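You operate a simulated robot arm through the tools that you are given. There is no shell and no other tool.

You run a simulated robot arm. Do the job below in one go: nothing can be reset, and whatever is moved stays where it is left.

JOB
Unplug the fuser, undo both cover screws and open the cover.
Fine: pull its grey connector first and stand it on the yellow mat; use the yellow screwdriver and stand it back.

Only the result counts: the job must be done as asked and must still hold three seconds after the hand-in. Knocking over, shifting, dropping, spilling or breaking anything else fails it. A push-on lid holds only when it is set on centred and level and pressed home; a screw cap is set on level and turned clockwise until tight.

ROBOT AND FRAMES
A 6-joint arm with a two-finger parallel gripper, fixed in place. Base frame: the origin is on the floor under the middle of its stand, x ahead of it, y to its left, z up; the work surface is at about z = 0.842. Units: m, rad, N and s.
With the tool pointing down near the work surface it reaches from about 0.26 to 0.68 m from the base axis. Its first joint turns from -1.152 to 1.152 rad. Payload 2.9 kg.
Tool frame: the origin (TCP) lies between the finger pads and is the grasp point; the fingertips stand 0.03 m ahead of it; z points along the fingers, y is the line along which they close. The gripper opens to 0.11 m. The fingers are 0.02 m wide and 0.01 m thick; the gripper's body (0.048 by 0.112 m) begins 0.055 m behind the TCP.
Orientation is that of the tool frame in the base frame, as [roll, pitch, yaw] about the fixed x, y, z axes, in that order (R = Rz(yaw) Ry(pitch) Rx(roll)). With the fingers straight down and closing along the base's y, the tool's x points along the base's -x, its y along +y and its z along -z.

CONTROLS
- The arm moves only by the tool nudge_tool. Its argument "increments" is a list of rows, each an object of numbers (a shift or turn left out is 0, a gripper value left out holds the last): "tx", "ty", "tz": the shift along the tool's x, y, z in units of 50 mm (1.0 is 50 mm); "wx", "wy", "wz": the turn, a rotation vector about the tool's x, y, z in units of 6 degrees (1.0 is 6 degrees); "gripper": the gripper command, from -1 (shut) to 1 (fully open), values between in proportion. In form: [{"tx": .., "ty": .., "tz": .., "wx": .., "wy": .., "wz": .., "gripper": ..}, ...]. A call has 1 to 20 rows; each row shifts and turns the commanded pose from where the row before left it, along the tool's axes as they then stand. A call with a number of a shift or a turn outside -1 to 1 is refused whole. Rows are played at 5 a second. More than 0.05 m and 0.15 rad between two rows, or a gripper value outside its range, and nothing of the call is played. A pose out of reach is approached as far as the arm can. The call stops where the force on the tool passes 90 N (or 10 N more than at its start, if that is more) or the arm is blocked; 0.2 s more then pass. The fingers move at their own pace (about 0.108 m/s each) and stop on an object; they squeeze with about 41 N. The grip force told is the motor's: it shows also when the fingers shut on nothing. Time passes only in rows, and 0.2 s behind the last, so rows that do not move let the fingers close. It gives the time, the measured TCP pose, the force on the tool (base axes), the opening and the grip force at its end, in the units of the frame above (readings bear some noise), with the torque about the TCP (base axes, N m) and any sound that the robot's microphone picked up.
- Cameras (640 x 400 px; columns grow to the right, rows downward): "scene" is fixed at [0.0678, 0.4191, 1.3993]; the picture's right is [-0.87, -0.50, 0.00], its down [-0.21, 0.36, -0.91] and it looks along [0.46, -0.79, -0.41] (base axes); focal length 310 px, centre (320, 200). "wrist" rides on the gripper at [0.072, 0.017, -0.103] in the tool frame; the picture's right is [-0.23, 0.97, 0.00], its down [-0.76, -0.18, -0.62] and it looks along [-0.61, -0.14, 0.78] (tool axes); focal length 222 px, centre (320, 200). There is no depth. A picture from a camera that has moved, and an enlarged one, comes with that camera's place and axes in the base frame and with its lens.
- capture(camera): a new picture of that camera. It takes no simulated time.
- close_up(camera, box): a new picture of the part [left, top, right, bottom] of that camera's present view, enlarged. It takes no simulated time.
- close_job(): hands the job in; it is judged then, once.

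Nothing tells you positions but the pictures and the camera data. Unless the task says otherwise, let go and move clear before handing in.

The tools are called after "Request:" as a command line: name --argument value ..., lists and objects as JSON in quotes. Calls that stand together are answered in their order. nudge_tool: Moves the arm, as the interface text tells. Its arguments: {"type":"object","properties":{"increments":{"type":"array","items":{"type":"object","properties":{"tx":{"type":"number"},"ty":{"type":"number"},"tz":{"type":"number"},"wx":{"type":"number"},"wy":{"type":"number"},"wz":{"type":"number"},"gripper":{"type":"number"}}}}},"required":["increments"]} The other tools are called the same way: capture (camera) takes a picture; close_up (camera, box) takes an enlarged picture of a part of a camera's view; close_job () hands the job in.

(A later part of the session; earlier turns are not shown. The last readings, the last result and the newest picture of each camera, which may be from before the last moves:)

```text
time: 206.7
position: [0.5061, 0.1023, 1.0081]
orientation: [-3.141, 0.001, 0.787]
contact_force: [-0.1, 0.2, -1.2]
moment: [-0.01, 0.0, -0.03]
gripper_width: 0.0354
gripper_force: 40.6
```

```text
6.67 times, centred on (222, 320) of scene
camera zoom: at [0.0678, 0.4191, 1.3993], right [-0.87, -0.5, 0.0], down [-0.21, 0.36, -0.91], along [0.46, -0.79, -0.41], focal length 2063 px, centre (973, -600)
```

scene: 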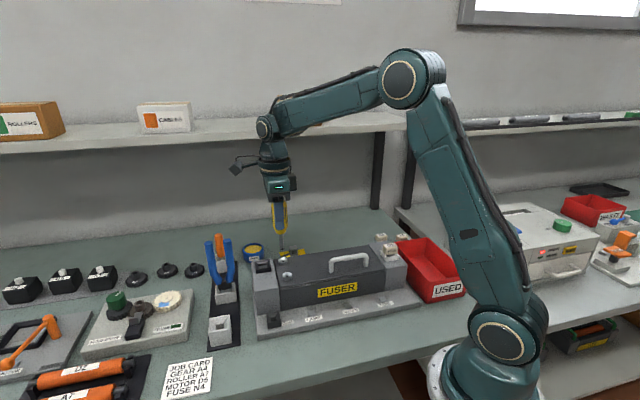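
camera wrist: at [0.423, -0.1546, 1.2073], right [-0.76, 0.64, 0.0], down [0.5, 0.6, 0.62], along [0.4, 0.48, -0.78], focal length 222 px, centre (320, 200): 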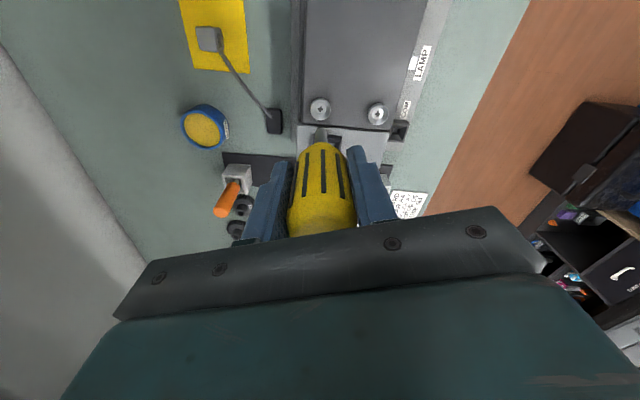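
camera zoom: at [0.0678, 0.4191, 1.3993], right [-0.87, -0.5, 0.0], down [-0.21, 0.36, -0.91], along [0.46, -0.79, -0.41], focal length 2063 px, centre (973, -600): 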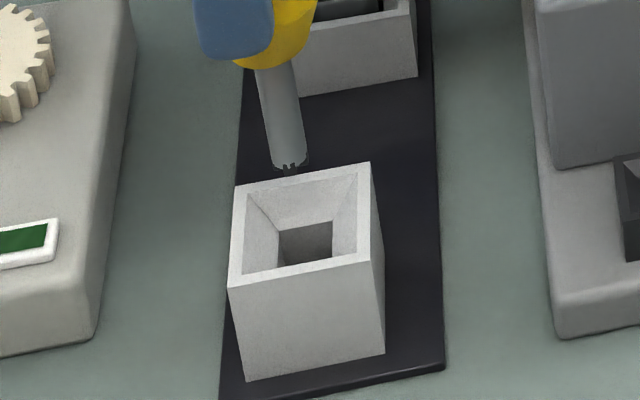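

Now centred in both views. I'll lower it into the holder, watching the force.

Request:
nudge_tool --increments '[{"tz": 0.2}, {"tz": 0.2}, {"tz": 0.1}, {}]'

Request:
close_up --camera "wrist" --box '[280, 60, 376, 150]'

Request:
close_up --camera "scene" --box '[190, 290, 254, 350]'

```text
time: 207.7
position: [0.506, 0.1033, 0.983]
orientation: [3.14, 0.0, 0.786]
contact_force: [0.1, -0.3, -0.5]
moment: [0.0, 0.0, 0.0]
gripper_width: 0.0355
gripper_force: 40.9
```

```text
4.44 times, centred on (328, 105) of wrist
camera zoom: at [0.568, 0.1431, 1.0853], right [0.53, -0.85, 0.0], down [-0.66, -0.41, 0.62], along [-0.53, -0.33, -0.78], focal length 987 px, centre (284, 622)
```

zoom: 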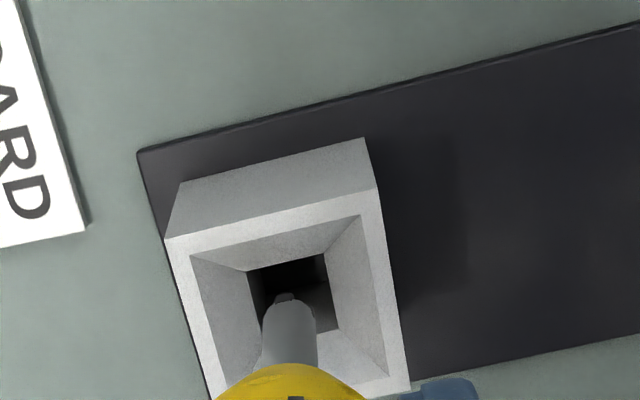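

```text
6.67 times, centred on (222, 320) of scene
camera zoom: at [0.0678, 0.4191, 1.3993], right [-0.87, -0.5, 0.0], down [-0.21, 0.36, -0.91], along [0.46, -0.79, -0.41], focal length 2063 px, centre (973, -600)
```

zoom: 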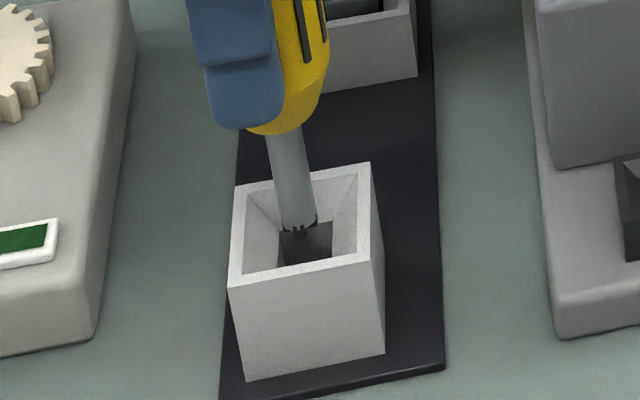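

Request:
nudge_tool --increments '[{"tx": -0.016, "tz": 0.15}, {"tz": 0.2}, {"tz": 0.15}, {"tz": 0.1}, {}]'

Request:
close_up --camera "scene" --box '[190, 290, 254, 350]'

```text
time: 208.9
position: [0.5044, 0.1018, 0.9534]
orientation: [3.141, 0.0, 0.785]
contact_force: [-0.2, 0.4, -0.8]
moment: [-0.02, 0.01, -0.01]
gripper_width: 0.0353
gripper_force: 41.4
```

```text
6.67 times, centred on (222, 320) of scene
camera zoom: at [0.0678, 0.4191, 1.3993], right [-0.87, -0.5, 0.0], down [-0.21, 0.36, -0.91], along [0.46, -0.79, -0.41], focal length 2063 px, centre (973, -600)
```

zoom: 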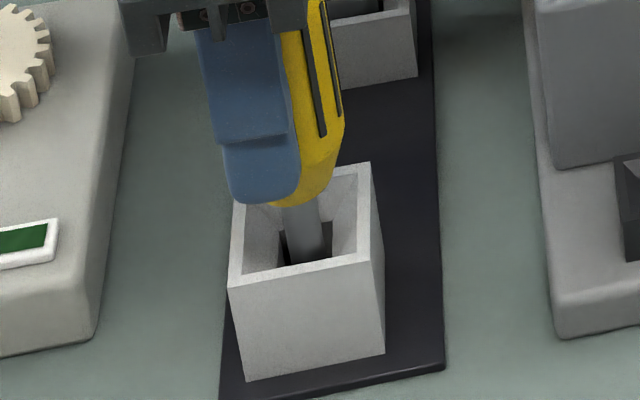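

The shank is in the holder without contact forces. I'll ease down to its resting depth.

Request:
nudge_tool --increments '[{"tz": 0.06}, {"tz": 0.06}, {}]'

Request:
nudge_tool --increments '[{"tz": 0.03}, {}, {}]'

Request:
nudge_tool --increments '[{"tz": 0.03}, {}, {}]'

```text
time: 209.7
position: [0.5034, 0.1022, 0.9463]
orientation: [-3.141, 0.0, 0.786]
contact_force: [0.8, -0.3, 0.4]
moment: [-0.02, 0.01, -0.03]
gripper_width: 0.0356
gripper_force: 40.8
```

```text
time: 210.5
position: [0.5034, 0.1031, 0.9428]
orientation: [3.14, 0.0, 0.786]
contact_force: [-0.5, 0.0, -0.6]
moment: [0.01, 0.01, -0.02]
gripper_width: 0.0355
gripper_force: 41.2
```

```text
time: 211.3
position: [0.5052, 0.1018, 0.9431]
orientation: [3.141, 0.001, 0.786]
contact_force: [-0.1, -0.2, -1.3]
moment: [-0.03, 0.02, 0.02]
gripper_width: 0.0354
gripper_force: 41.1
```

Request:
nudge_tool --increments '[{"tz": 0.02}, {}, {}]'

Request:
nudge_tool --increments '[{"tz": 0.02}, {}, {}]'

Request:
close_up --camera "scene" --box '[190, 280, 254, 340]'

```text
time: 212.1
position: [0.5049, 0.103, 0.9433]
orientation: [-3.14, 0.0, 0.784]
contact_force: [-0.6, -0.7, -0.8]
moment: [-0.02, -0.01, 0.03]
gripper_width: 0.0355
gripper_force: 41.2
```

```text
time: 212.9
position: [0.5054, 0.1026, 0.9416]
orientation: [3.141, -0.001, 0.784]
contact_force: [-0.9, 0.8, 4.6]
moment: [0.02, 0.09, 0.02]
gripper_width: 0.0354
gripper_force: 40.4
```

```text
6.67 times, centred on (222, 310) of scene
camera zoom: at [0.0677, 0.4191, 1.3993], right [-0.87, -0.5, 0.0], down [-0.21, 0.36, -0.91], along [0.46, -0.79, -0.41], focal length 2063 px, centre (973, -533)
```

zoom: 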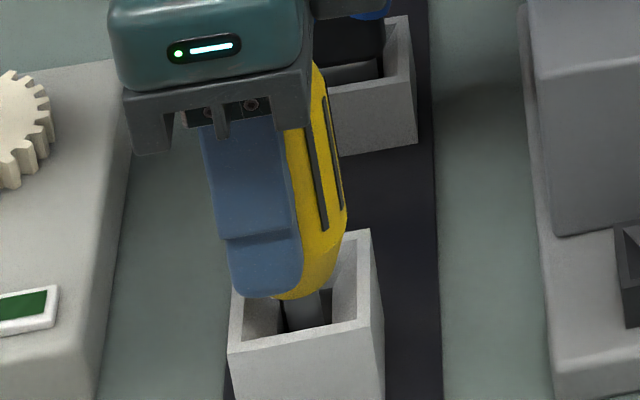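

It has touched down (about 5 N) at the expected depth. I'll open the fingers and rise straight up.

Request:
nudge_tool --increments '[{"gripper": 0.0}, {"gripper": 0.5}, {}, {}]'

Request:
close_up --camera "scene" --box '[190, 280, 254, 340]'

Request:
capture --camera "wrist"

```text
time: 213.9
position: [0.5041, 0.1024, 0.9409]
orientation: [-3.141, 0.002, 0.784]
contact_force: [-0.1, 0.6, -0.7]
moment: [-0.01, -0.02, 0.01]
gripper_width: 0.0828
gripper_force: 0.0
```

```text
6.67 times, centred on (222, 310) of scene
camera zoom: at [0.0678, 0.4191, 1.3993], right [-0.87, -0.5, 0.0], down [-0.21, 0.36, -0.91], along [0.46, -0.79, -0.41], focal length 2063 px, centre (973, -533)
```

zoom: 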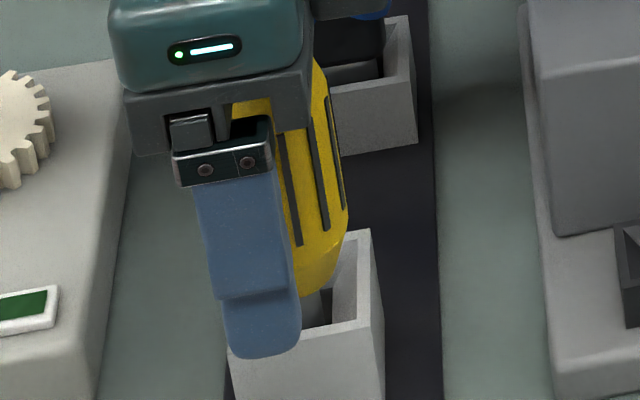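

```text
taken
camera wrist: at [0.5679, 0.1428, 1.0442], right [0.53, -0.85, 0.0], down [-0.66, -0.41, 0.62], along [-0.53, -0.33, -0.78], focal length 222 px, centre (320, 200)
```

wrist: 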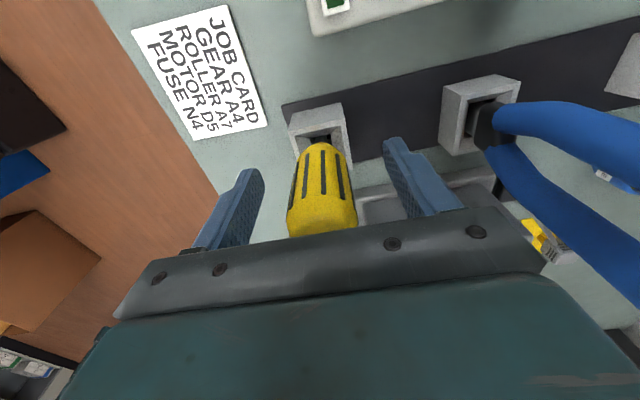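

The screwdriver stands free in its holder. I'll rise clear of it.

Request:
nudge_tool --increments '[{"tz": -0.3}, {"tz": -0.6}, {"tz": -0.8}, {"tz": -0.8}, {"tz": -0.8}, {}]'

Request:
capture --camera "scene"

Request:
close_up --camera "scene" --box '[190, 270, 254, 350]'

Request:
close_up --camera "scene" --box '[250, 225, 442, 345]'

```text
time: 215.3
position: [0.5041, 0.1039, 1.1075]
orientation: [3.141, 0.001, 0.787]
contact_force: [0.3, -0.7, -0.2]
moment: [-0.01, 0.04, -0.03]
gripper_width: 0.0828
gripper_force: 0.0
```

```text
taken
```

scene: 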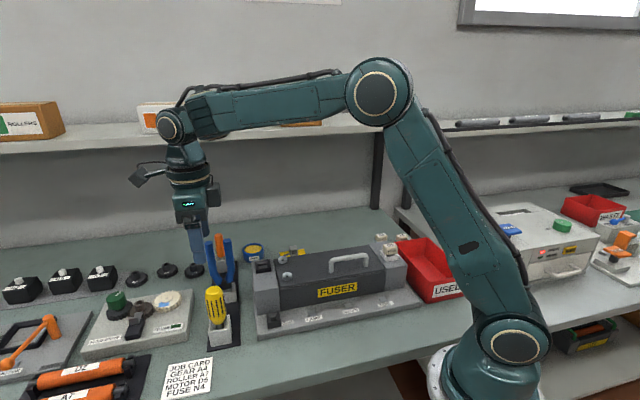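

```text
5.00 times, centred on (222, 310) of scene
camera zoom: at [0.0678, 0.4191, 1.3993], right [-0.87, -0.5, 0.0], down [-0.21, 0.36, -0.91], along [0.46, -0.79, -0.41], focal length 1548 px, centre (810, -350)
```

zoom: 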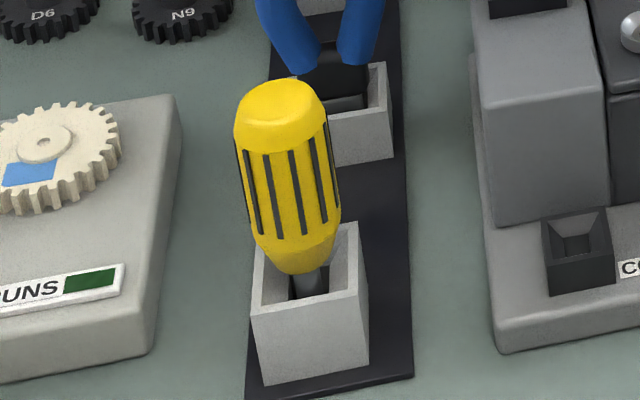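

```text
3.33 times, centred on (346, 285) of scene
camera zoom: at [0.0678, 0.4191, 1.3993], right [-0.87, -0.5, 0.0], down [-0.21, 0.36, -0.91], along [0.46, -0.79, -0.41], focal length 1032 px, centre (233, -83)
```

zoom: 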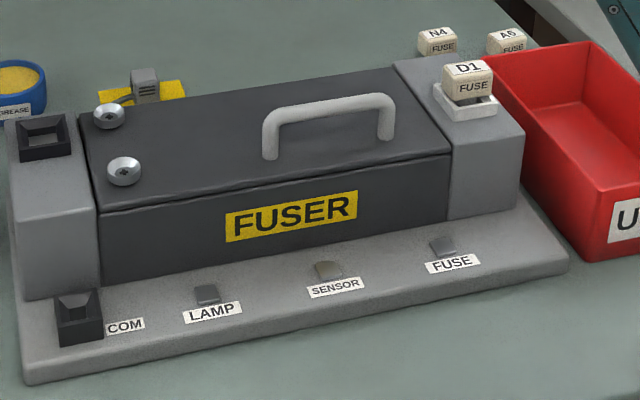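

Screwdriver is back and upright, and the connector is still standing. Next is the cover: the handle bar runs along the fuser near its front edge, centred about (0.317, -0.151, 0.972). I'll move above it.

Request:
nudge_tool --increments '[{"tx": -0.894, "ty": 0.137, "gripper": 0.0}, {"tx": -0.894, "ty": 0.137}, {"tx": -0.894, "ty": 0.137}, {"tx": -0.894, "ty": 0.137}, {"tx": -0.894, "ty": 0.137}, {"tx": -0.894, "ty": 0.137}, {"tx": -0.894, "ty": 0.137}, {}, {}]'

Request:
capture --camera "wrist"

Request:
capture --camera "scene"

```text
time: 217.3
position: [0.3168, -0.1537, 1.1067]
orientation: [3.14, -0.001, 0.787]
contact_force: [0.0, 0.3, -0.5]
moment: [0.0, 0.02, -0.02]
gripper_width: 0.0549
gripper_force: 0.0
```

```text
taken
camera wrist: at [0.3803, -0.1145, 1.2106], right [0.53, -0.85, 0.0], down [-0.66, -0.41, 0.62], along [-0.53, -0.33, -0.78], focal length 222 px, centre (320, 200)
```

wrist: 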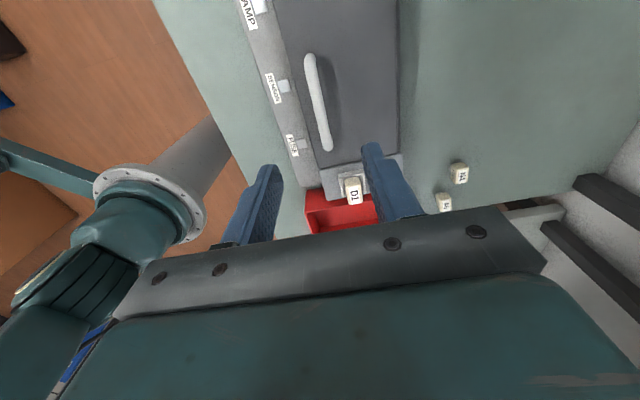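

```text
taken
```

scene: 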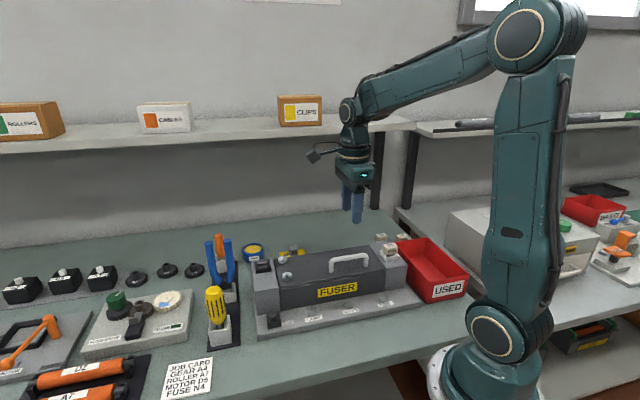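

Request:
close_up --camera "wrist" --box '[272, 40, 400, 160]'

Request:
close_up --camera "scene" --box '[300, 200, 420, 300]'

```text
3.33 times, centred on (336, 100) of wrist
camera zoom: at [0.3803, -0.1145, 1.2106], right [0.53, -0.85, 0.0], down [-0.66, -0.41, 0.62], along [-0.53, -0.33, -0.78], focal length 740 px, centre (267, 533)
```

zoom: 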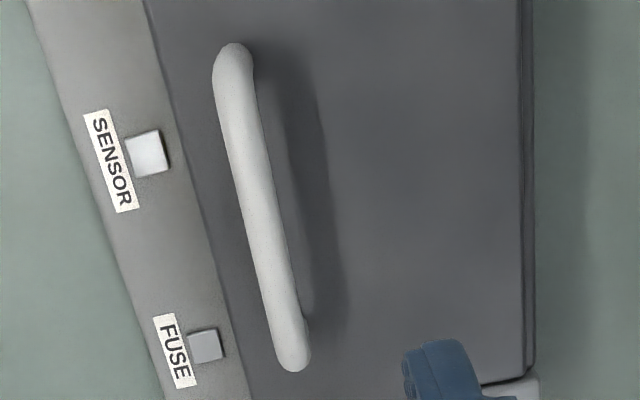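

```text
4.00 times, centred on (360, 250) of scene
camera zoom: at [0.0678, 0.4191, 1.3993], right [-0.87, -0.5, 0.0], down [-0.21, 0.36, -0.91], along [0.46, -0.79, -0.41], focal length 1238 px, centre (160, 0)
```

zoom: 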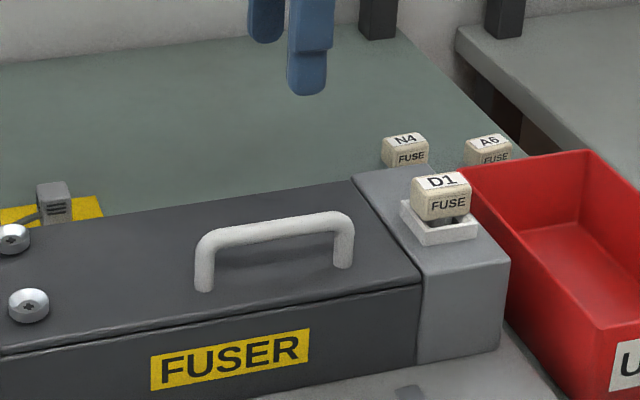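

The bar is aligned with the finger gap. I'll centre along it and come down around the bar.

Request:
nudge_tool --increments '[{"tx": 0.2, "ty": 0.016, "tz": 0.5}, {"tz": 0.8}, {"tz": 0.7}, {}, {}]'

Request:
close_up --camera "wrist" --box '[240, 80, 400, 240]'

Request:
close_up --camera "scene" --box '[320, 210, 400, 290]'

```text
time: 218.5
position: [0.3263, -0.1466, 1.0075]
orientation: [-3.141, 0.0, 0.785]
contact_force: [-0.1, -0.2, 0.7]
moment: [-0.02, -0.01, 0.01]
gripper_width: 0.0549
gripper_force: 0.0
```

```text
2.50 times, centred on (320, 160) of wrist
camera zoom: at [0.3887, -0.1063, 1.1106], right [0.53, -0.85, 0.0], down [-0.66, -0.41, 0.62], along [-0.53, -0.33, -0.78], focal length 555 px, centre (320, 300)
```

zoom: 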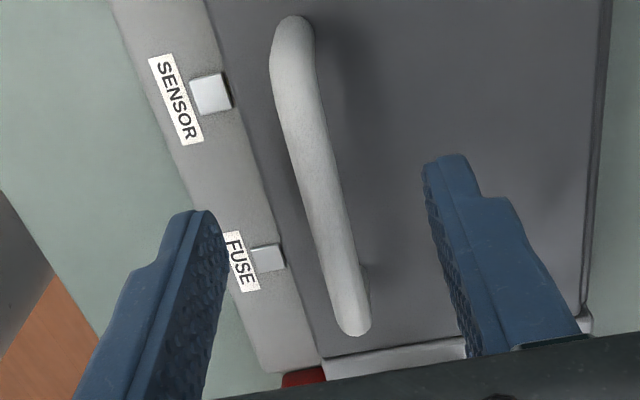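

```text
5.00 times, centred on (360, 250) of scene
camera zoom: at [0.0678, 0.4191, 1.3993], right [-0.87, -0.5, 0.0], down [-0.21, 0.36, -0.91], along [0.46, -0.79, -0.41], focal length 1548 px, centre (120, -50)
```

zoom: 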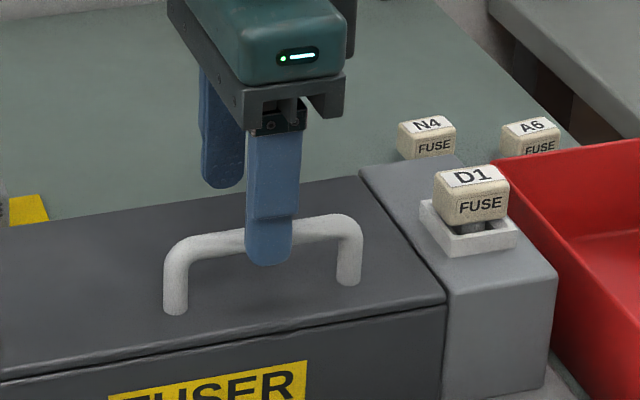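

Request:
nudge_tool --increments '[{"ty": 0.02, "tz": 0.3}, {"tz": 0.25}, {"tz": 0.08}, {}, {}]'

Request:
close_up --camera "wrist" --box '[240, 80, 400, 240]'

Request:
close_up --camera "scene" --box '[320, 210, 400, 290]'

```text
time: 219.7
position: [0.3256, -0.1469, 0.975]
orientation: [-3.141, 0.001, 0.786]
contact_force: [-0.1, 0.1, 0.1]
moment: [-0.01, -0.01, 0.01]
gripper_width: 0.0552
gripper_force: 0.0
```

```text
2.50 times, centred on (320, 160) of wrist
camera zoom: at [0.3891, -0.1063, 1.0781], right [0.53, -0.85, 0.0], down [-0.66, -0.41, 0.62], along [-0.53, -0.33, -0.78], focal length 555 px, centre (320, 300)
```

zoom: 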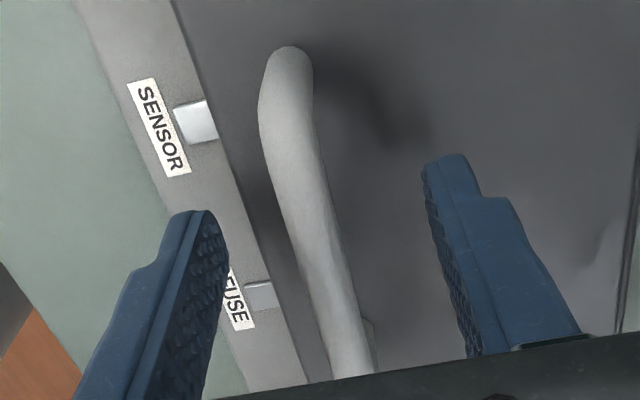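

```text
5.00 times, centred on (360, 250) of scene
camera zoom: at [0.0678, 0.4191, 1.3993], right [-0.87, -0.5, 0.0], down [-0.21, 0.36, -0.91], along [0.46, -0.79, -0.41], focal length 1548 px, centre (120, -50)
```

zoom: 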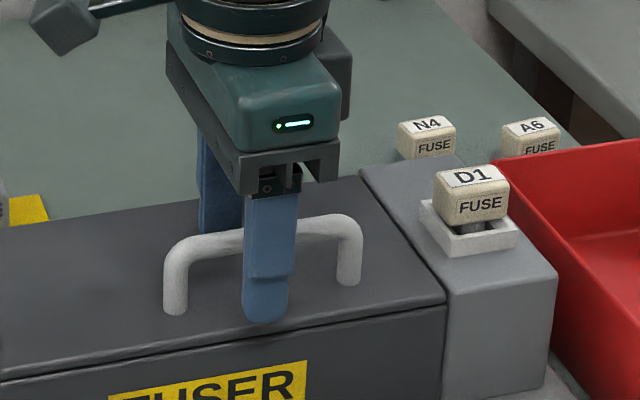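

The fingers straddle the bar. Closing the grip.

Request:
nudge_tool --increments '[{"gripper": -1}, {}, {}, {}]'

Request:
close_up --camera "scene" --box '[320, 210, 400, 290]'

```text
time: 220.7
position: [0.3256, -0.1467, 0.9756]
orientation: [3.141, 0.0, 0.786]
contact_force: [-0.6, 0.7, 0.2]
moment: [0.05, 0.0, 0.0]
gripper_width: 0.0112
gripper_force: 44.7
```

```text
5.00 times, centred on (360, 250) of scene
camera zoom: at [0.0678, 0.4191, 1.3993], right [-0.87, -0.5, 0.0], down [-0.21, 0.36, -0.91], along [0.46, -0.79, -0.41], focal length 1548 px, centre (120, -50)
```

zoom: 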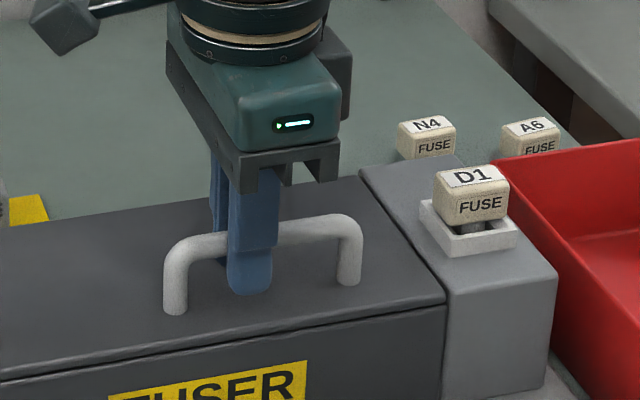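

Gripped on the 11 mm bar. I'll start lifting along an arc about the back edge in small steps, watching the force.

Request:
nudge_tool --increments '[{"ty": 0.034, "tz": -0.06}, {"ty": 0.034, "tz": -0.06}, {}]'

Request:
close_up --camera "scene" --box '[250, 200, 430, 320]'

```text
time: 221.5
position: [0.3275, -0.1477, 0.9813]
orientation: [-3.141, 0.001, 0.788]
contact_force: [-5.5, 15.4, 3.5]
moment: [0.04, 0.36, -0.1]
gripper_width: 0.0113
gripper_force: 45.0
```

```text
3.33 times, centred on (340, 260) of scene
camera zoom: at [0.0676, 0.4196, 1.3992], right [-0.87, -0.5, 0.0], down [-0.21, 0.36, -0.91], along [0.46, -0.79, -0.41], focal length 1032 px, centre (253, 0)
```

zoom: 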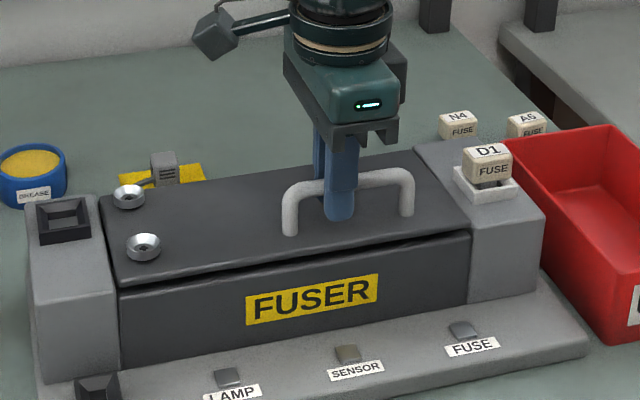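

The front edge is lifting, hinged at the back as expected. I'll adjust the arc slightly and keep going in small steps.

Request:
nudge_tool --increments '[{"ty": 0.022, "tz": -0.058}, {"ty": 0.026, "tz": -0.058}, {}]'

Request:
nudge_tool --increments '[{"ty": 0.034, "tz": -0.056}, {"ty": 0.036, "tz": -0.056}, {}]'

```text
time: 222.3
position: [0.3296, -0.1503, 0.9872]
orientation: [3.141, 0.001, 0.788]
contact_force: [-4.4, 22.6, 8.5]
moment: [-0.09, 0.52, -0.18]
gripper_width: 0.0114
gripper_force: 44.9
```

```text
time: 223.1
position: [0.3311, -0.152, 0.992]
orientation: [-3.139, -0.001, 0.787]
contact_force: [-6.2, 22.8, 10.2]
moment: [0.1, 0.28, -0.21]
gripper_width: 0.0112
gripper_force: 44.5
```

The reaction shows the true arc is slightly wider. I'll re-fit the hinge (radius about 94 mm) and continue.

Request:
nudge_tool --increments '[{"tx": 0.01, "ty": 0.016, "tz": -0.044}, {"ty": 0.024, "tz": -0.044}, {}]'

Request:
nudge_tool --increments '[{"ty": 0.038, "tz": -0.053}, {"ty": 0.04, "tz": -0.053}, {}]'

```text
time: 223.9
position: [0.3342, -0.1542, 0.9974]
orientation: [3.14, -0.001, 0.786]
contact_force: [-5.0, 14.5, 6.6]
moment: [0.4, -0.02, -0.13]
gripper_width: 0.0111
gripper_force: 45.2
```

```text
time: 224.7
position: [0.3366, -0.1574, 1.0019]
orientation: [3.14, 0.003, 0.783]
contact_force: [-7.8, 13.1, 9.8]
moment: [0.01, 0.36, -0.13]
gripper_width: 0.0111
gripper_force: 44.5
```

Request:
nudge_tool --increments '[{"tx": 0.005, "ty": 0.034, "tz": -0.055}, {"ty": 0.038, "tz": -0.055}, {}]'

Request:
nudge_tool --increments '[{"ty": 0.045, "tz": -0.047}, {"ty": 0.047, "tz": -0.046}, {}]'

Request:
close_up --camera "scene" --box '[250, 190, 430, 310]'

```text
time: 225.5
position: [0.3393, -0.16, 1.0085]
orientation: [3.14, 0.003, 0.784]
contact_force: [-3.5, 0.4, -0.2]
moment: [-0.17, 0.31, -0.13]
gripper_width: 0.0112
gripper_force: 44.3
```

```text
time: 226.3
position: [0.342, -0.1637, 1.0127]
orientation: [3.14, 0.001, 0.786]
contact_force: [-3.2, 2.1, 1.1]
moment: [0.07, 0.11, -0.27]
gripper_width: 0.0113
gripper_force: 45.0
```

```text
3.33 times, centred on (340, 250) of scene
camera zoom: at [0.0677, 0.4192, 1.3993], right [-0.87, -0.5, 0.0], down [-0.21, 0.36, -0.91], along [0.46, -0.79, -0.41], focal length 1032 px, centre (253, 33)
```

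zoom: 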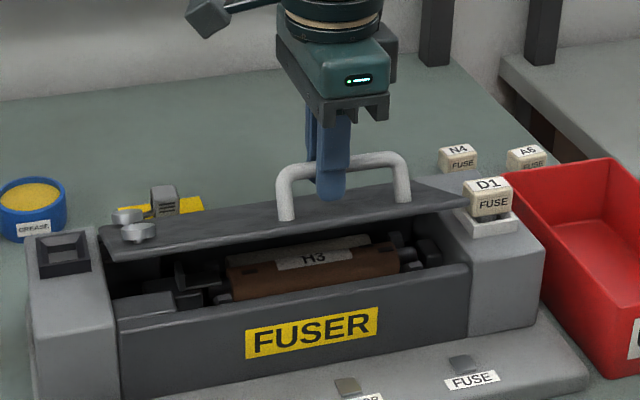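

The cover is lifting cleanly with low force, showing the roller inside. Continuing along the arc.

Request:
nudge_tool --increments '[{"ty": 0.049, "tz": -0.044}, {"ty": 0.049, "tz": -0.044}, {"ty": 0.053, "tz": -0.039}, {"ty": 0.053, "tz": -0.039}, {}]'

Request:
nudge_tool --increments '[{"ty": 0.055, "tz": -0.036}, {"ty": 0.055, "tz": -0.036}, {"ty": 0.057, "tz": -0.032}, {"ty": 0.057, "tz": -0.032}, {}]'

Request:
close_up --camera "scene" --box '[250, 180, 430, 300]'

```text
time: 227.5
position: [0.3497, -0.1706, 1.0221]
orientation: [3.138, -0.001, 0.784]
contact_force: [-7.5, 0.3, 3.9]
moment: [-0.23, 0.45, -0.29]
gripper_width: 0.011
gripper_force: 45.1
```

```text
time: 228.7
position: [0.3571, -0.177, 1.0283]
orientation: [3.14, 0.001, 0.784]
contact_force: [-18.9, -1.9, 19.6]
moment: [-0.02, 0.21, -0.31]
gripper_width: 0.0115
gripper_force: 45.2
```

```text
3.33 times, centred on (340, 240) of scene
camera zoom: at [0.067, 0.4192, 1.3993], right [-0.87, -0.5, 0.0], down [-0.21, 0.36, -0.91], along [0.46, -0.79, -0.41], focal length 1032 px, centre (253, 67)
```

zoom: 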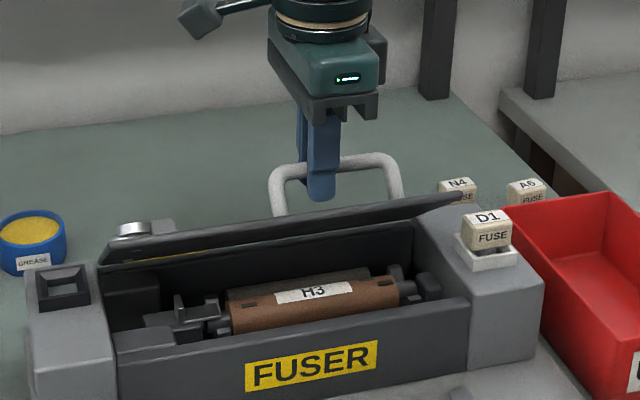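

Request:
nudge_tool --increments '[{"tx": -0.012, "ty": -0.012, "tz": -0.026}, {"ty": 0.061, "tz": -0.03}, {"ty": 0.061, "tz": -0.03}, {"ty": 0.062, "tz": -0.026}, {}]'

Request:
nudge_tool --increments '[{"ty": 0.062, "tz": -0.026}, {"ty": 0.064, "tz": -0.022}, {"ty": 0.064, "tz": -0.022}, {}]'

Request:
close_up --camera "scene" --box '[250, 170, 430, 290]'

```text
time: 229.9
position: [0.3648, -0.1848, 1.032]
orientation: [3.141, 0.0, 0.787]
contact_force: [2.7, 5.4, -1.5]
moment: [0.09, 0.14, -0.48]
gripper_width: 0.0111
gripper_force: 45.4
```

```text
time: 230.9
position: [0.3711, -0.1912, 1.0364]
orientation: [3.139, 0.001, 0.786]
contact_force: [1.9, 8.1, 8.5]
moment: [-0.05, 0.32, -0.53]
gripper_width: 0.0114
gripper_force: 45.0
```

```text
3.33 times, centred on (340, 230) of scene
camera zoom: at [0.0678, 0.4194, 1.3992], right [-0.87, -0.5, 0.0], down [-0.21, 0.36, -0.91], along [0.46, -0.79, -0.41], focal length 1032 px, centre (253, 100)
```

zoom: 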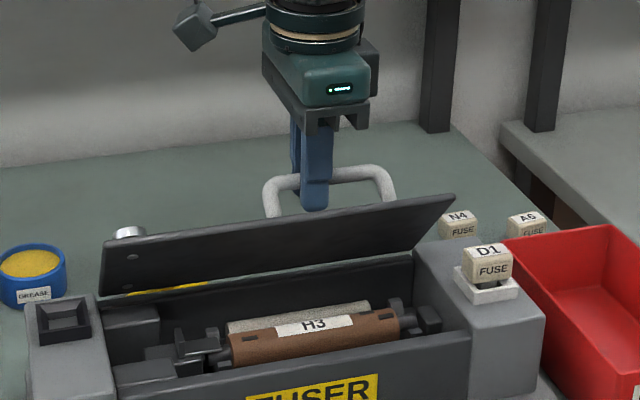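

Request:
nudge_tool --increments '[{"tx": 0.005, "ty": 0.066, "tz": -0.02}, {"ty": 0.066, "tz": -0.017}, {"ty": 0.066, "tz": -0.013}, {"ty": 0.066, "tz": -0.013}, {}]'

Request:
nudge_tool --increments '[{"ty": 0.068, "tz": -0.008}, {"ty": 0.068, "tz": -0.008}, {"ty": 0.067, "tz": -0.003}, {"ty": 0.067, "tz": -0.003}, {}]'

Request:
close_up --camera "scene" --box '[250, 160, 430, 280]'

Request:
capture --camera "wrist"

```text
time: 232.1
position: [0.379, -0.1996, 1.0393]
orientation: [3.141, -0.002, 0.786]
contact_force: [2.3, 5.3, -1.1]
moment: [0.02, 0.16, -0.57]
gripper_width: 0.0115
gripper_force: 45.0
```

```text
time: 233.3
position: [0.3893, -0.21, 1.0406]
orientation: [3.141, 0.0, 0.785]
contact_force: [-0.4, 2.8, 2.8]
moment: [-0.22, 0.4, -0.56]
gripper_width: 0.0113
gripper_force: 45.2
```

```text
3.33 times, centred on (340, 220) of scene
camera zoom: at [0.0678, 0.4192, 1.3993], right [-0.87, -0.5, 0.0], down [-0.21, 0.36, -0.91], along [0.46, -0.79, -0.41], focal length 1032 px, centre (253, 133)
```

zoom: 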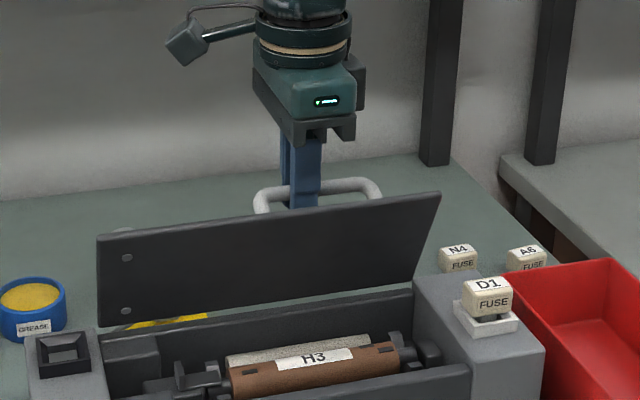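

```text
taken
camera wrist: at [0.4526, -0.1701, 1.1435], right [0.53, -0.85, 0.0], down [-0.67, -0.41, 0.62], along [-0.53, -0.33, -0.78], focal length 222 px, centre (320, 200)
```

wrist: 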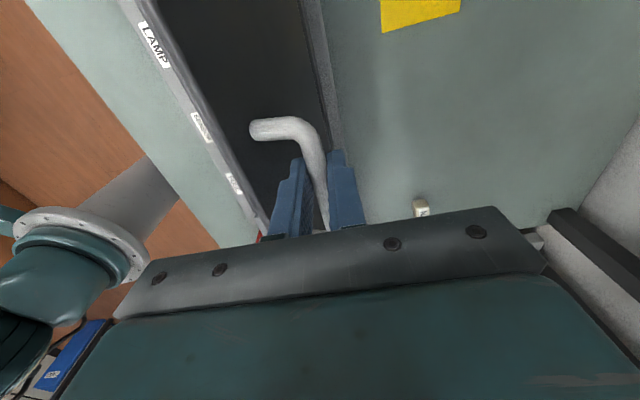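

The cover is at about 70° with very low force. Continuing past vertical.

Request:
nudge_tool --increments '[{"ty": 0.068, "tz": 0.002}, {"ty": 0.068, "tz": 0.002}, {"ty": 0.068, "tz": 0.006}, {"ty": 0.068, "tz": 0.006}, {}]'

Request:
nudge_tool --increments '[{"ty": 0.067, "tz": 0.011}, {"ty": 0.067, "tz": 0.011}, {"ty": 0.066, "tz": 0.015}, {"ty": 0.066, "tz": 0.015}, {}]'

Request:
close_up --camera "scene" --box '[250, 160, 430, 280]'

Request:
capture --camera "wrist"

```text
time: 234.5
position: [0.3979, -0.2202, 1.0393]
orientation: [-3.141, -0.001, 0.786]
contact_force: [3.6, 6.0, -2.8]
moment: [0.0, 0.17, -0.6]
gripper_width: 0.0115
gripper_force: 45.2
```

```text
time: 235.7
position: [0.409, -0.2291, 1.0381]
orientation: [3.14, 0.0, 0.785]
contact_force: [2.6, 1.9, 5.0]
moment: [-0.24, 0.35, -0.59]
gripper_width: 0.0111
gripper_force: 45.7
```

```text
3.33 times, centred on (340, 220) of scene
camera zoom: at [0.0678, 0.4192, 1.3993], right [-0.87, -0.5, 0.0], down [-0.21, 0.36, -0.91], along [0.46, -0.79, -0.41], focal length 1032 px, centre (253, 133)
```

zoom: 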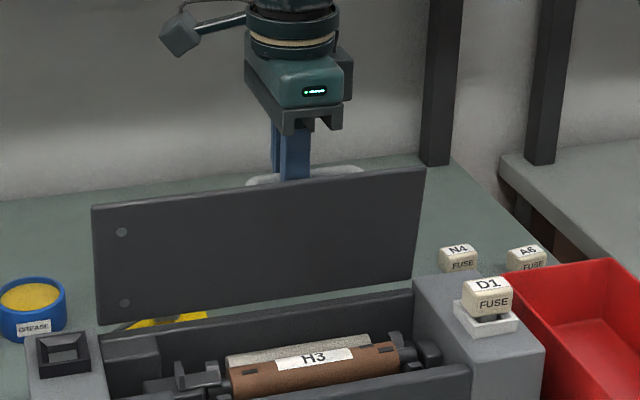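

```text
taken
camera wrist: at [0.4715, -0.1892, 1.1405], right [0.53, -0.85, 0.0], down [-0.67, -0.41, 0.62], along [-0.53, -0.33, -0.78], focal length 222 px, centre (320, 200)
```

wrist: 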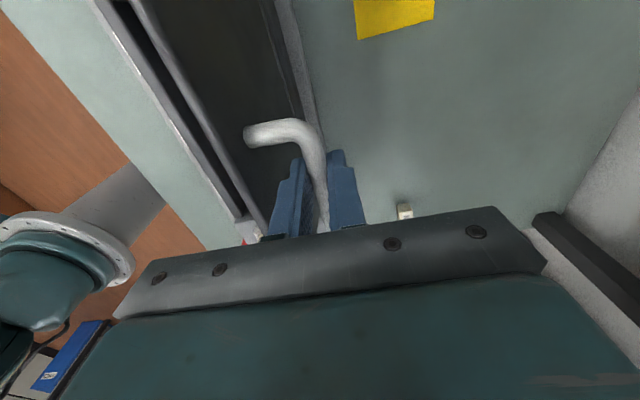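

Request:
nudge_tool --increments '[{"ty": 0.065, "tz": 0.02}, {"ty": 0.065, "tz": 0.02}, {"ty": 0.063, "tz": 0.025}, {"ty": 0.063, "tz": 0.025}, {}]'

Request:
close_up --camera "scene" --box '[250, 160, 430, 280]'

```text
time: 236.9
position: [0.4182, -0.239, 1.0335]
orientation: [3.14, -0.001, 0.786]
contact_force: [9.9, 5.9, 8.1]
moment: [0.06, -0.04, -0.66]
gripper_width: 0.0115
gripper_force: 45.5
```

```text
3.33 times, centred on (340, 220) of scene
camera zoom: at [0.068, 0.4193, 1.3992], right [-0.87, -0.5, 0.0], down [-0.21, 0.36, -0.91], along [0.46, -0.79, -0.41], focal length 1032 px, centre (253, 133)
```

zoom: 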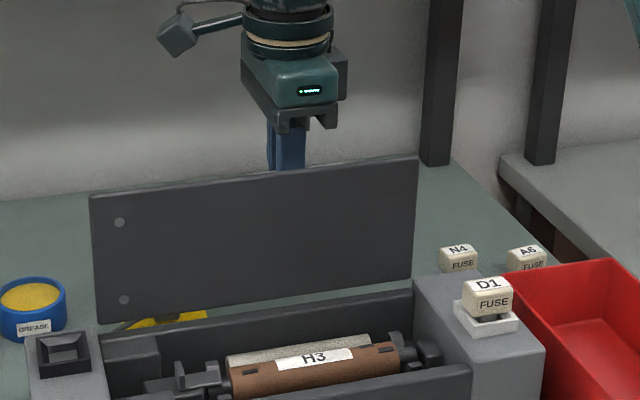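

Request:
nudge_tool --increments '[{"tx": 0.008, "ty": 0.061, "tz": 0.025}, {"ty": 0.061, "tz": 0.026}, {}]'

Request:
nudge_tool --increments '[{"ty": 0.06, "tz": 0.033}, {"ty": 0.06, "tz": 0.033}, {}]'

Request:
close_up --camera "scene" --box '[250, 160, 430, 280]'

Request:
capture --camera "wrist"

```text
time: 237.7
position: [0.4226, -0.243, 1.0317]
orientation: [3.138, -0.001, 0.786]
contact_force: [10.6, 2.3, 11.9]
moment: [-0.13, 0.08, -0.62]
gripper_width: 0.0114
gripper_force: 45.1
```

```text
time: 238.5
position: [0.426, -0.2465, 1.0264]
orientation: [3.14, 0.0, 0.783]
contact_force: [6.9, -1.0, 13.6]
moment: [-0.31, 0.28, -0.59]
gripper_width: 0.0113
gripper_force: 44.8
```

```text
3.33 times, centred on (340, 220) of scene
camera zoom: at [0.0678, 0.4192, 1.3993], right [-0.87, -0.5, 0.0], down [-0.21, 0.36, -0.91], along [0.46, -0.79, -0.41], focal length 1032 px, centre (253, 133)
```

zoom: 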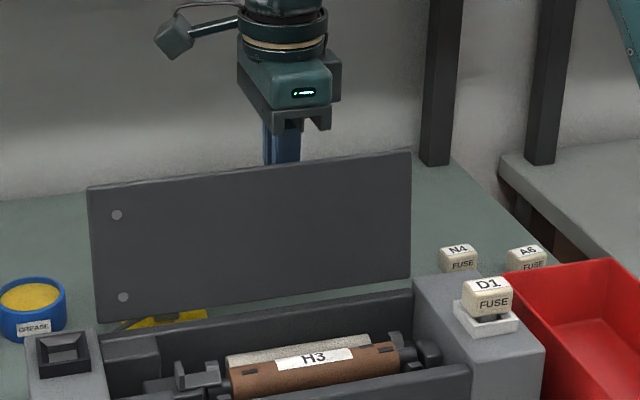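

```text
taken
camera wrist: at [0.4889, -0.2067, 1.1297], right [0.53, -0.85, 0.0], down [-0.67, -0.41, 0.62], along [-0.53, -0.33, -0.78], focal length 222 px, centre (320, 200)
```

wrist: 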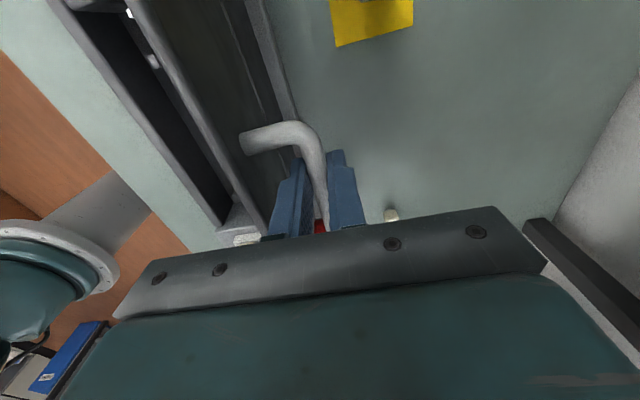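

Request:
nudge_tool --increments '[{"ty": 0.056, "tz": 0.033}, {"ty": 0.056, "tz": 0.033}, {}]'

Request:
nudge_tool --increments '[{"ty": 0.054, "tz": 0.04}, {}]'

Request:
close_up --camera "scene" --box '[250, 160, 430, 280]'

```text
time: 239.3
position: [0.4293, -0.2495, 1.0224]
orientation: [3.14, 0.0, 0.784]
contact_force: [4.7, -4.3, 8.8]
moment: [-0.17, 0.1, -0.6]
gripper_width: 0.0113
gripper_force: 45.2
```

```text
time: 239.9
position: [0.4317, -0.2524, 1.0225]
orientation: [-3.141, 0.001, 0.785]
contact_force: [-0.5, -6.4, 8.4]
moment: [-0.12, 0.16, -0.56]
gripper_width: 0.0114
gripper_force: 45.1
```

```text
3.33 times, centred on (340, 220) of scene
camera zoom: at [0.0677, 0.419, 1.3994], right [-0.87, -0.5, 0.0], down [-0.21, 0.36, -0.91], along [0.46, -0.79, -0.41], focal length 1032 px, centre (253, 133)
```

zoom: 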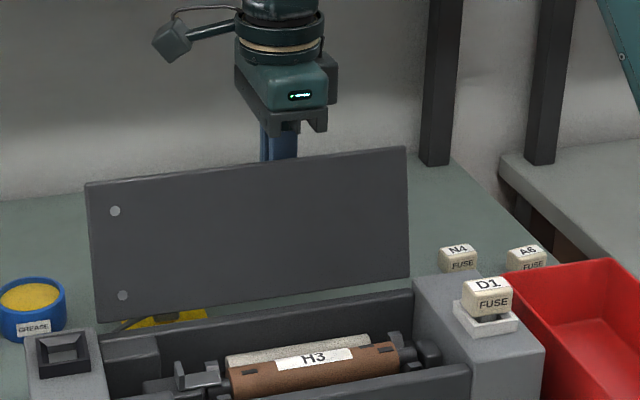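

Request:
nudge_tool --increments '[{"ty": 0.052, "tz": 0.042}, {}, {}]'

Request:
nudge_tool --increments '[{"ty": 0.05, "tz": 0.044}, {}, {}]'

Request:
close_up --camera "scene" --box '[250, 160, 430, 280]'

Request:
close_up --camera "wrist" --box '[200, 60, 440, 240]'

```text
time: 240.7
position: [0.4324, -0.2536, 1.0208]
orientation: [3.141, 0.002, 0.784]
contact_force: [-14.3, -4.6, 18.1]
moment: [-0.21, 0.29, -0.52]
gripper_width: 0.0112
gripper_force: 44.9
```

```text
time: 241.5
position: [0.4341, -0.2532, 1.0196]
orientation: [-3.137, 0.001, 0.785]
contact_force: [-32.2, 9.7, 36.3]
moment: [0.15, 0.23, -0.56]
gripper_width: 0.0112
gripper_force: 44.3
```

```text
3.33 times, centred on (340, 220) of scene
camera zoom: at [0.0664, 0.4197, 1.3992], right [-0.87, -0.5, 0.0], down [-0.21, 0.36, -0.91], along [0.46, -0.79, -0.41], focal length 1032 px, centre (253, 133)
```

zoom: 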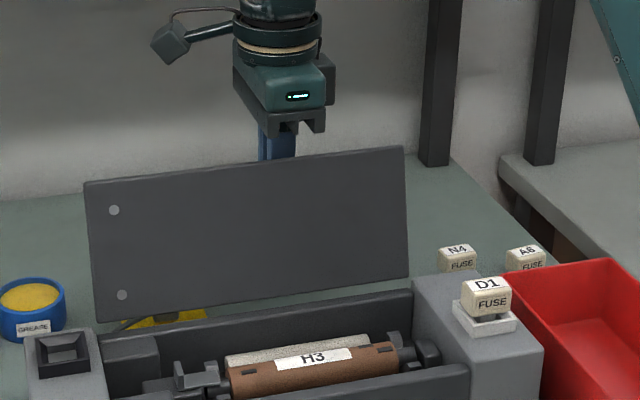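

```text
2.22 times, centred on (320, 150) of wrist
camera zoom: at [0.497, -0.2144, 1.1223], right [0.53, -0.85, 0.0], down [-0.66, -0.41, 0.63], along [-0.53, -0.33, -0.78], focal length 494 px, centre (320, 311)
```

zoom: 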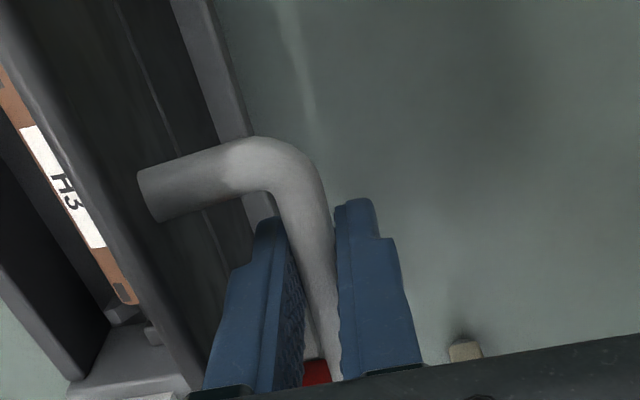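

A firm stop appears at about 110°, well past vertical, so the cover will rest there. I'll ease off the pressure a little before releasing.

Request:
nudge_tool --increments '[{"ty": -0.05, "tz": -0.044}, {"ty": -0.02, "tz": -0.017}, {}, {}]'

```text
time: 242.5
position: [0.432, -0.2532, 1.0196]
orientation: [3.141, 0.0, 0.785]
contact_force: [-13.8, -10.3, 4.7]
moment: [-0.09, 0.07, -0.6]
gripper_width: 0.0116
gripper_force: 44.8
```

Request:
nudge_tool --increments '[{"tx": -0.02}, {}, {}]'

Request:
nudge_tool --increments '[{"gripper": -0.68}, {}, {}, {}]'

Request:
close_up --camera "scene" --box '[250, 160, 430, 280]'

Request:
close_up --camera "wrist" --box '[200, 60, 440, 240]'

```text
time: 243.3
position: [0.4325, -0.2539, 1.0204]
orientation: [-3.14, 0.0, 0.787]
contact_force: [-4.7, -0.7, -4.0]
moment: [0.05, -0.13, -0.7]
gripper_width: 0.0113
gripper_force: 45.3
```

```text
time: 244.3
position: [0.4323, -0.2539, 1.0201]
orientation: [-3.141, -0.001, 0.784]
contact_force: [-0.4, 0.1, 0.7]
moment: [-0.02, 0.0, 0.0]
gripper_width: 0.0178
gripper_force: 0.2
```

```text
3.33 times, centred on (340, 220) of scene
camera zoom: at [0.0678, 0.4191, 1.3993], right [-0.87, -0.5, 0.0], down [-0.21, 0.36, -0.91], along [0.46, -0.79, -0.41], focal length 1032 px, centre (253, 133)
```

zoom: 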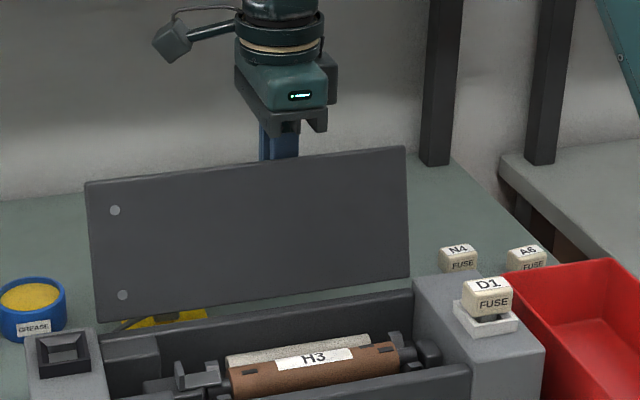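

```text
2.22 times, centred on (320, 150) of wrist
camera zoom: at [0.4957, -0.214, 1.1234], right [0.53, -0.85, 0.0], down [-0.66, -0.41, 0.62], along [-0.53, -0.33, -0.78], focal length 494 px, centre (320, 311)
```

zoom: 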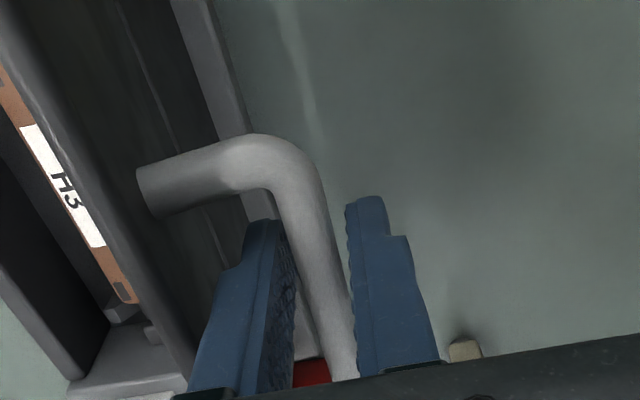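

Released with zero force and the cover hasn't moved. I'll withdraw straight up slowly.

Request:
nudge_tool --increments '[{"tz": -0.1}, {"tz": -0.15}, {"tz": -0.15}, {"tz": -0.15}, {"tz": -0.15}, {}]'

Request:
close_up --camera "scene" --box '[250, 160, 430, 280]'

Request:
close_up --camera "wrist" --box '[200, 60, 440, 240]'

```text
time: 245.7
position: [0.4332, -0.2534, 1.0556]
orientation: [3.141, 0.0, 0.786]
contact_force: [0.5, 0.3, 0.2]
moment: [0.02, -0.02, 0.0]
gripper_width: 0.0178
gripper_force: 0.1
```

```text
3.33 times, centred on (340, 220) of scene
camera zoom: at [0.0678, 0.4191, 1.3993], right [-0.87, -0.5, 0.0], down [-0.21, 0.36, -0.91], along [0.46, -0.79, -0.41], focal length 1032 px, centre (253, 133)
```

zoom: 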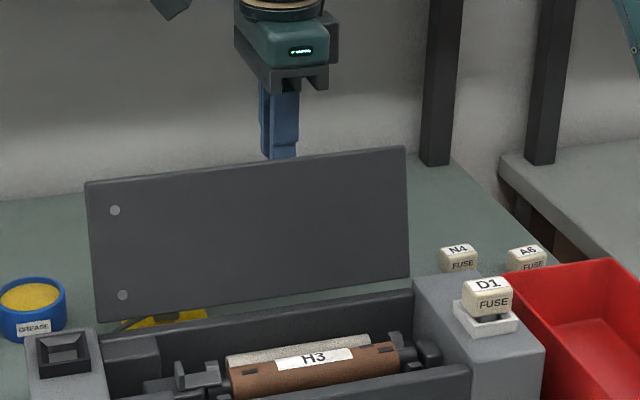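

```text
2.22 times, centred on (320, 150) of wrist
camera zoom: at [0.4954, -0.2132, 1.1586], right [0.53, -0.85, 0.0], down [-0.66, -0.41, 0.62], along [-0.53, -0.33, -0.78], focal length 494 px, centre (320, 311)
```

zoom: 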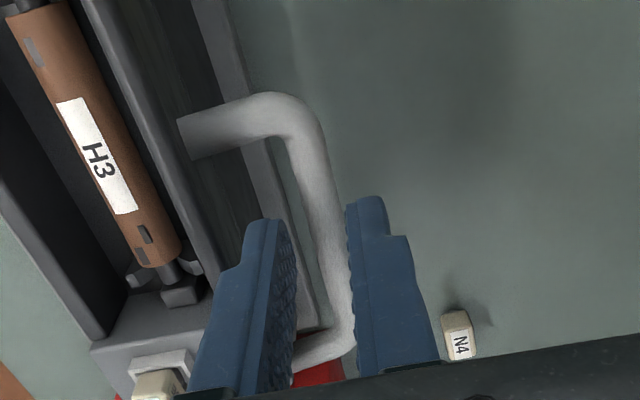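

The fingers are clear of the handle and the cover stays open. I'll rise further, then back away toward the robot.

Request:
nudge_tool --increments '[{"tz": -0.4}, {"tz": -0.5}, {"tz": -0.5}, {}]'

Request:
nudge_tool --increments '[{"ty": -0.6}, {"ty": -0.8}, {"ty": -0.8}, {"ty": -0.8}, {}]'

Request:
capture --camera "scene"

Request:
capture --camera "wrist"

```text
time: 246.7
position: [0.4332, -0.2533, 1.1257]
orientation: [-3.141, -0.001, 0.784]
contact_force: [0.0, 0.5, 0.5]
moment: [0.0, -0.02, 0.0]
gripper_width: 0.0176
gripper_force: 0.0
```

```text
time: 247.9
position: [0.3271, -0.1461, 1.1259]
orientation: [3.14, 0.0, 0.787]
contact_force: [0.4, 0.1, 0.2]
moment: [0.0, -0.01, 0.05]
gripper_width: 0.0177
gripper_force: 0.0
```

```text
taken
```

scene: 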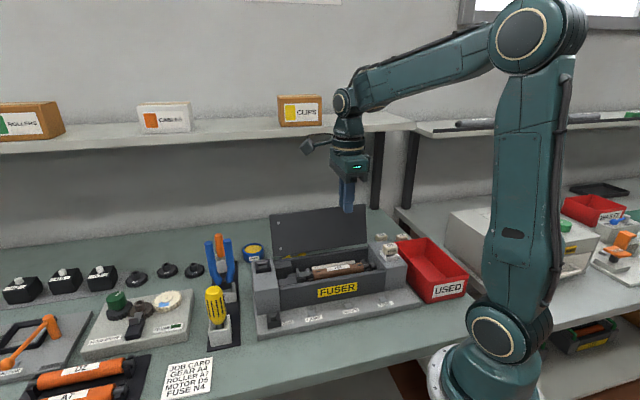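

```text
taken
camera wrist: at [0.39, -0.1056, 1.2284], right [0.53, -0.85, 0.0], down [-0.66, -0.41, 0.62], along [-0.53, -0.33, -0.78], focal length 222 px, centre (320, 200)
```

wrist: 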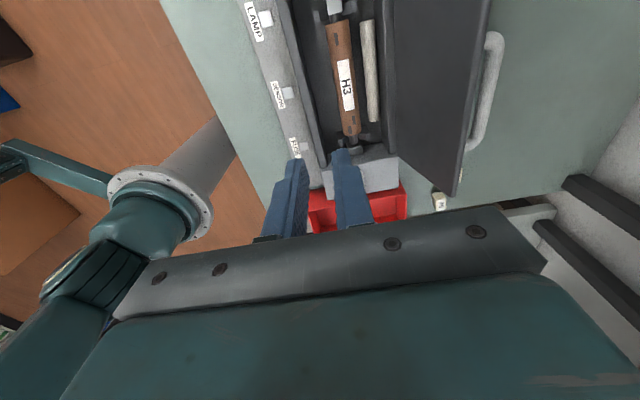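

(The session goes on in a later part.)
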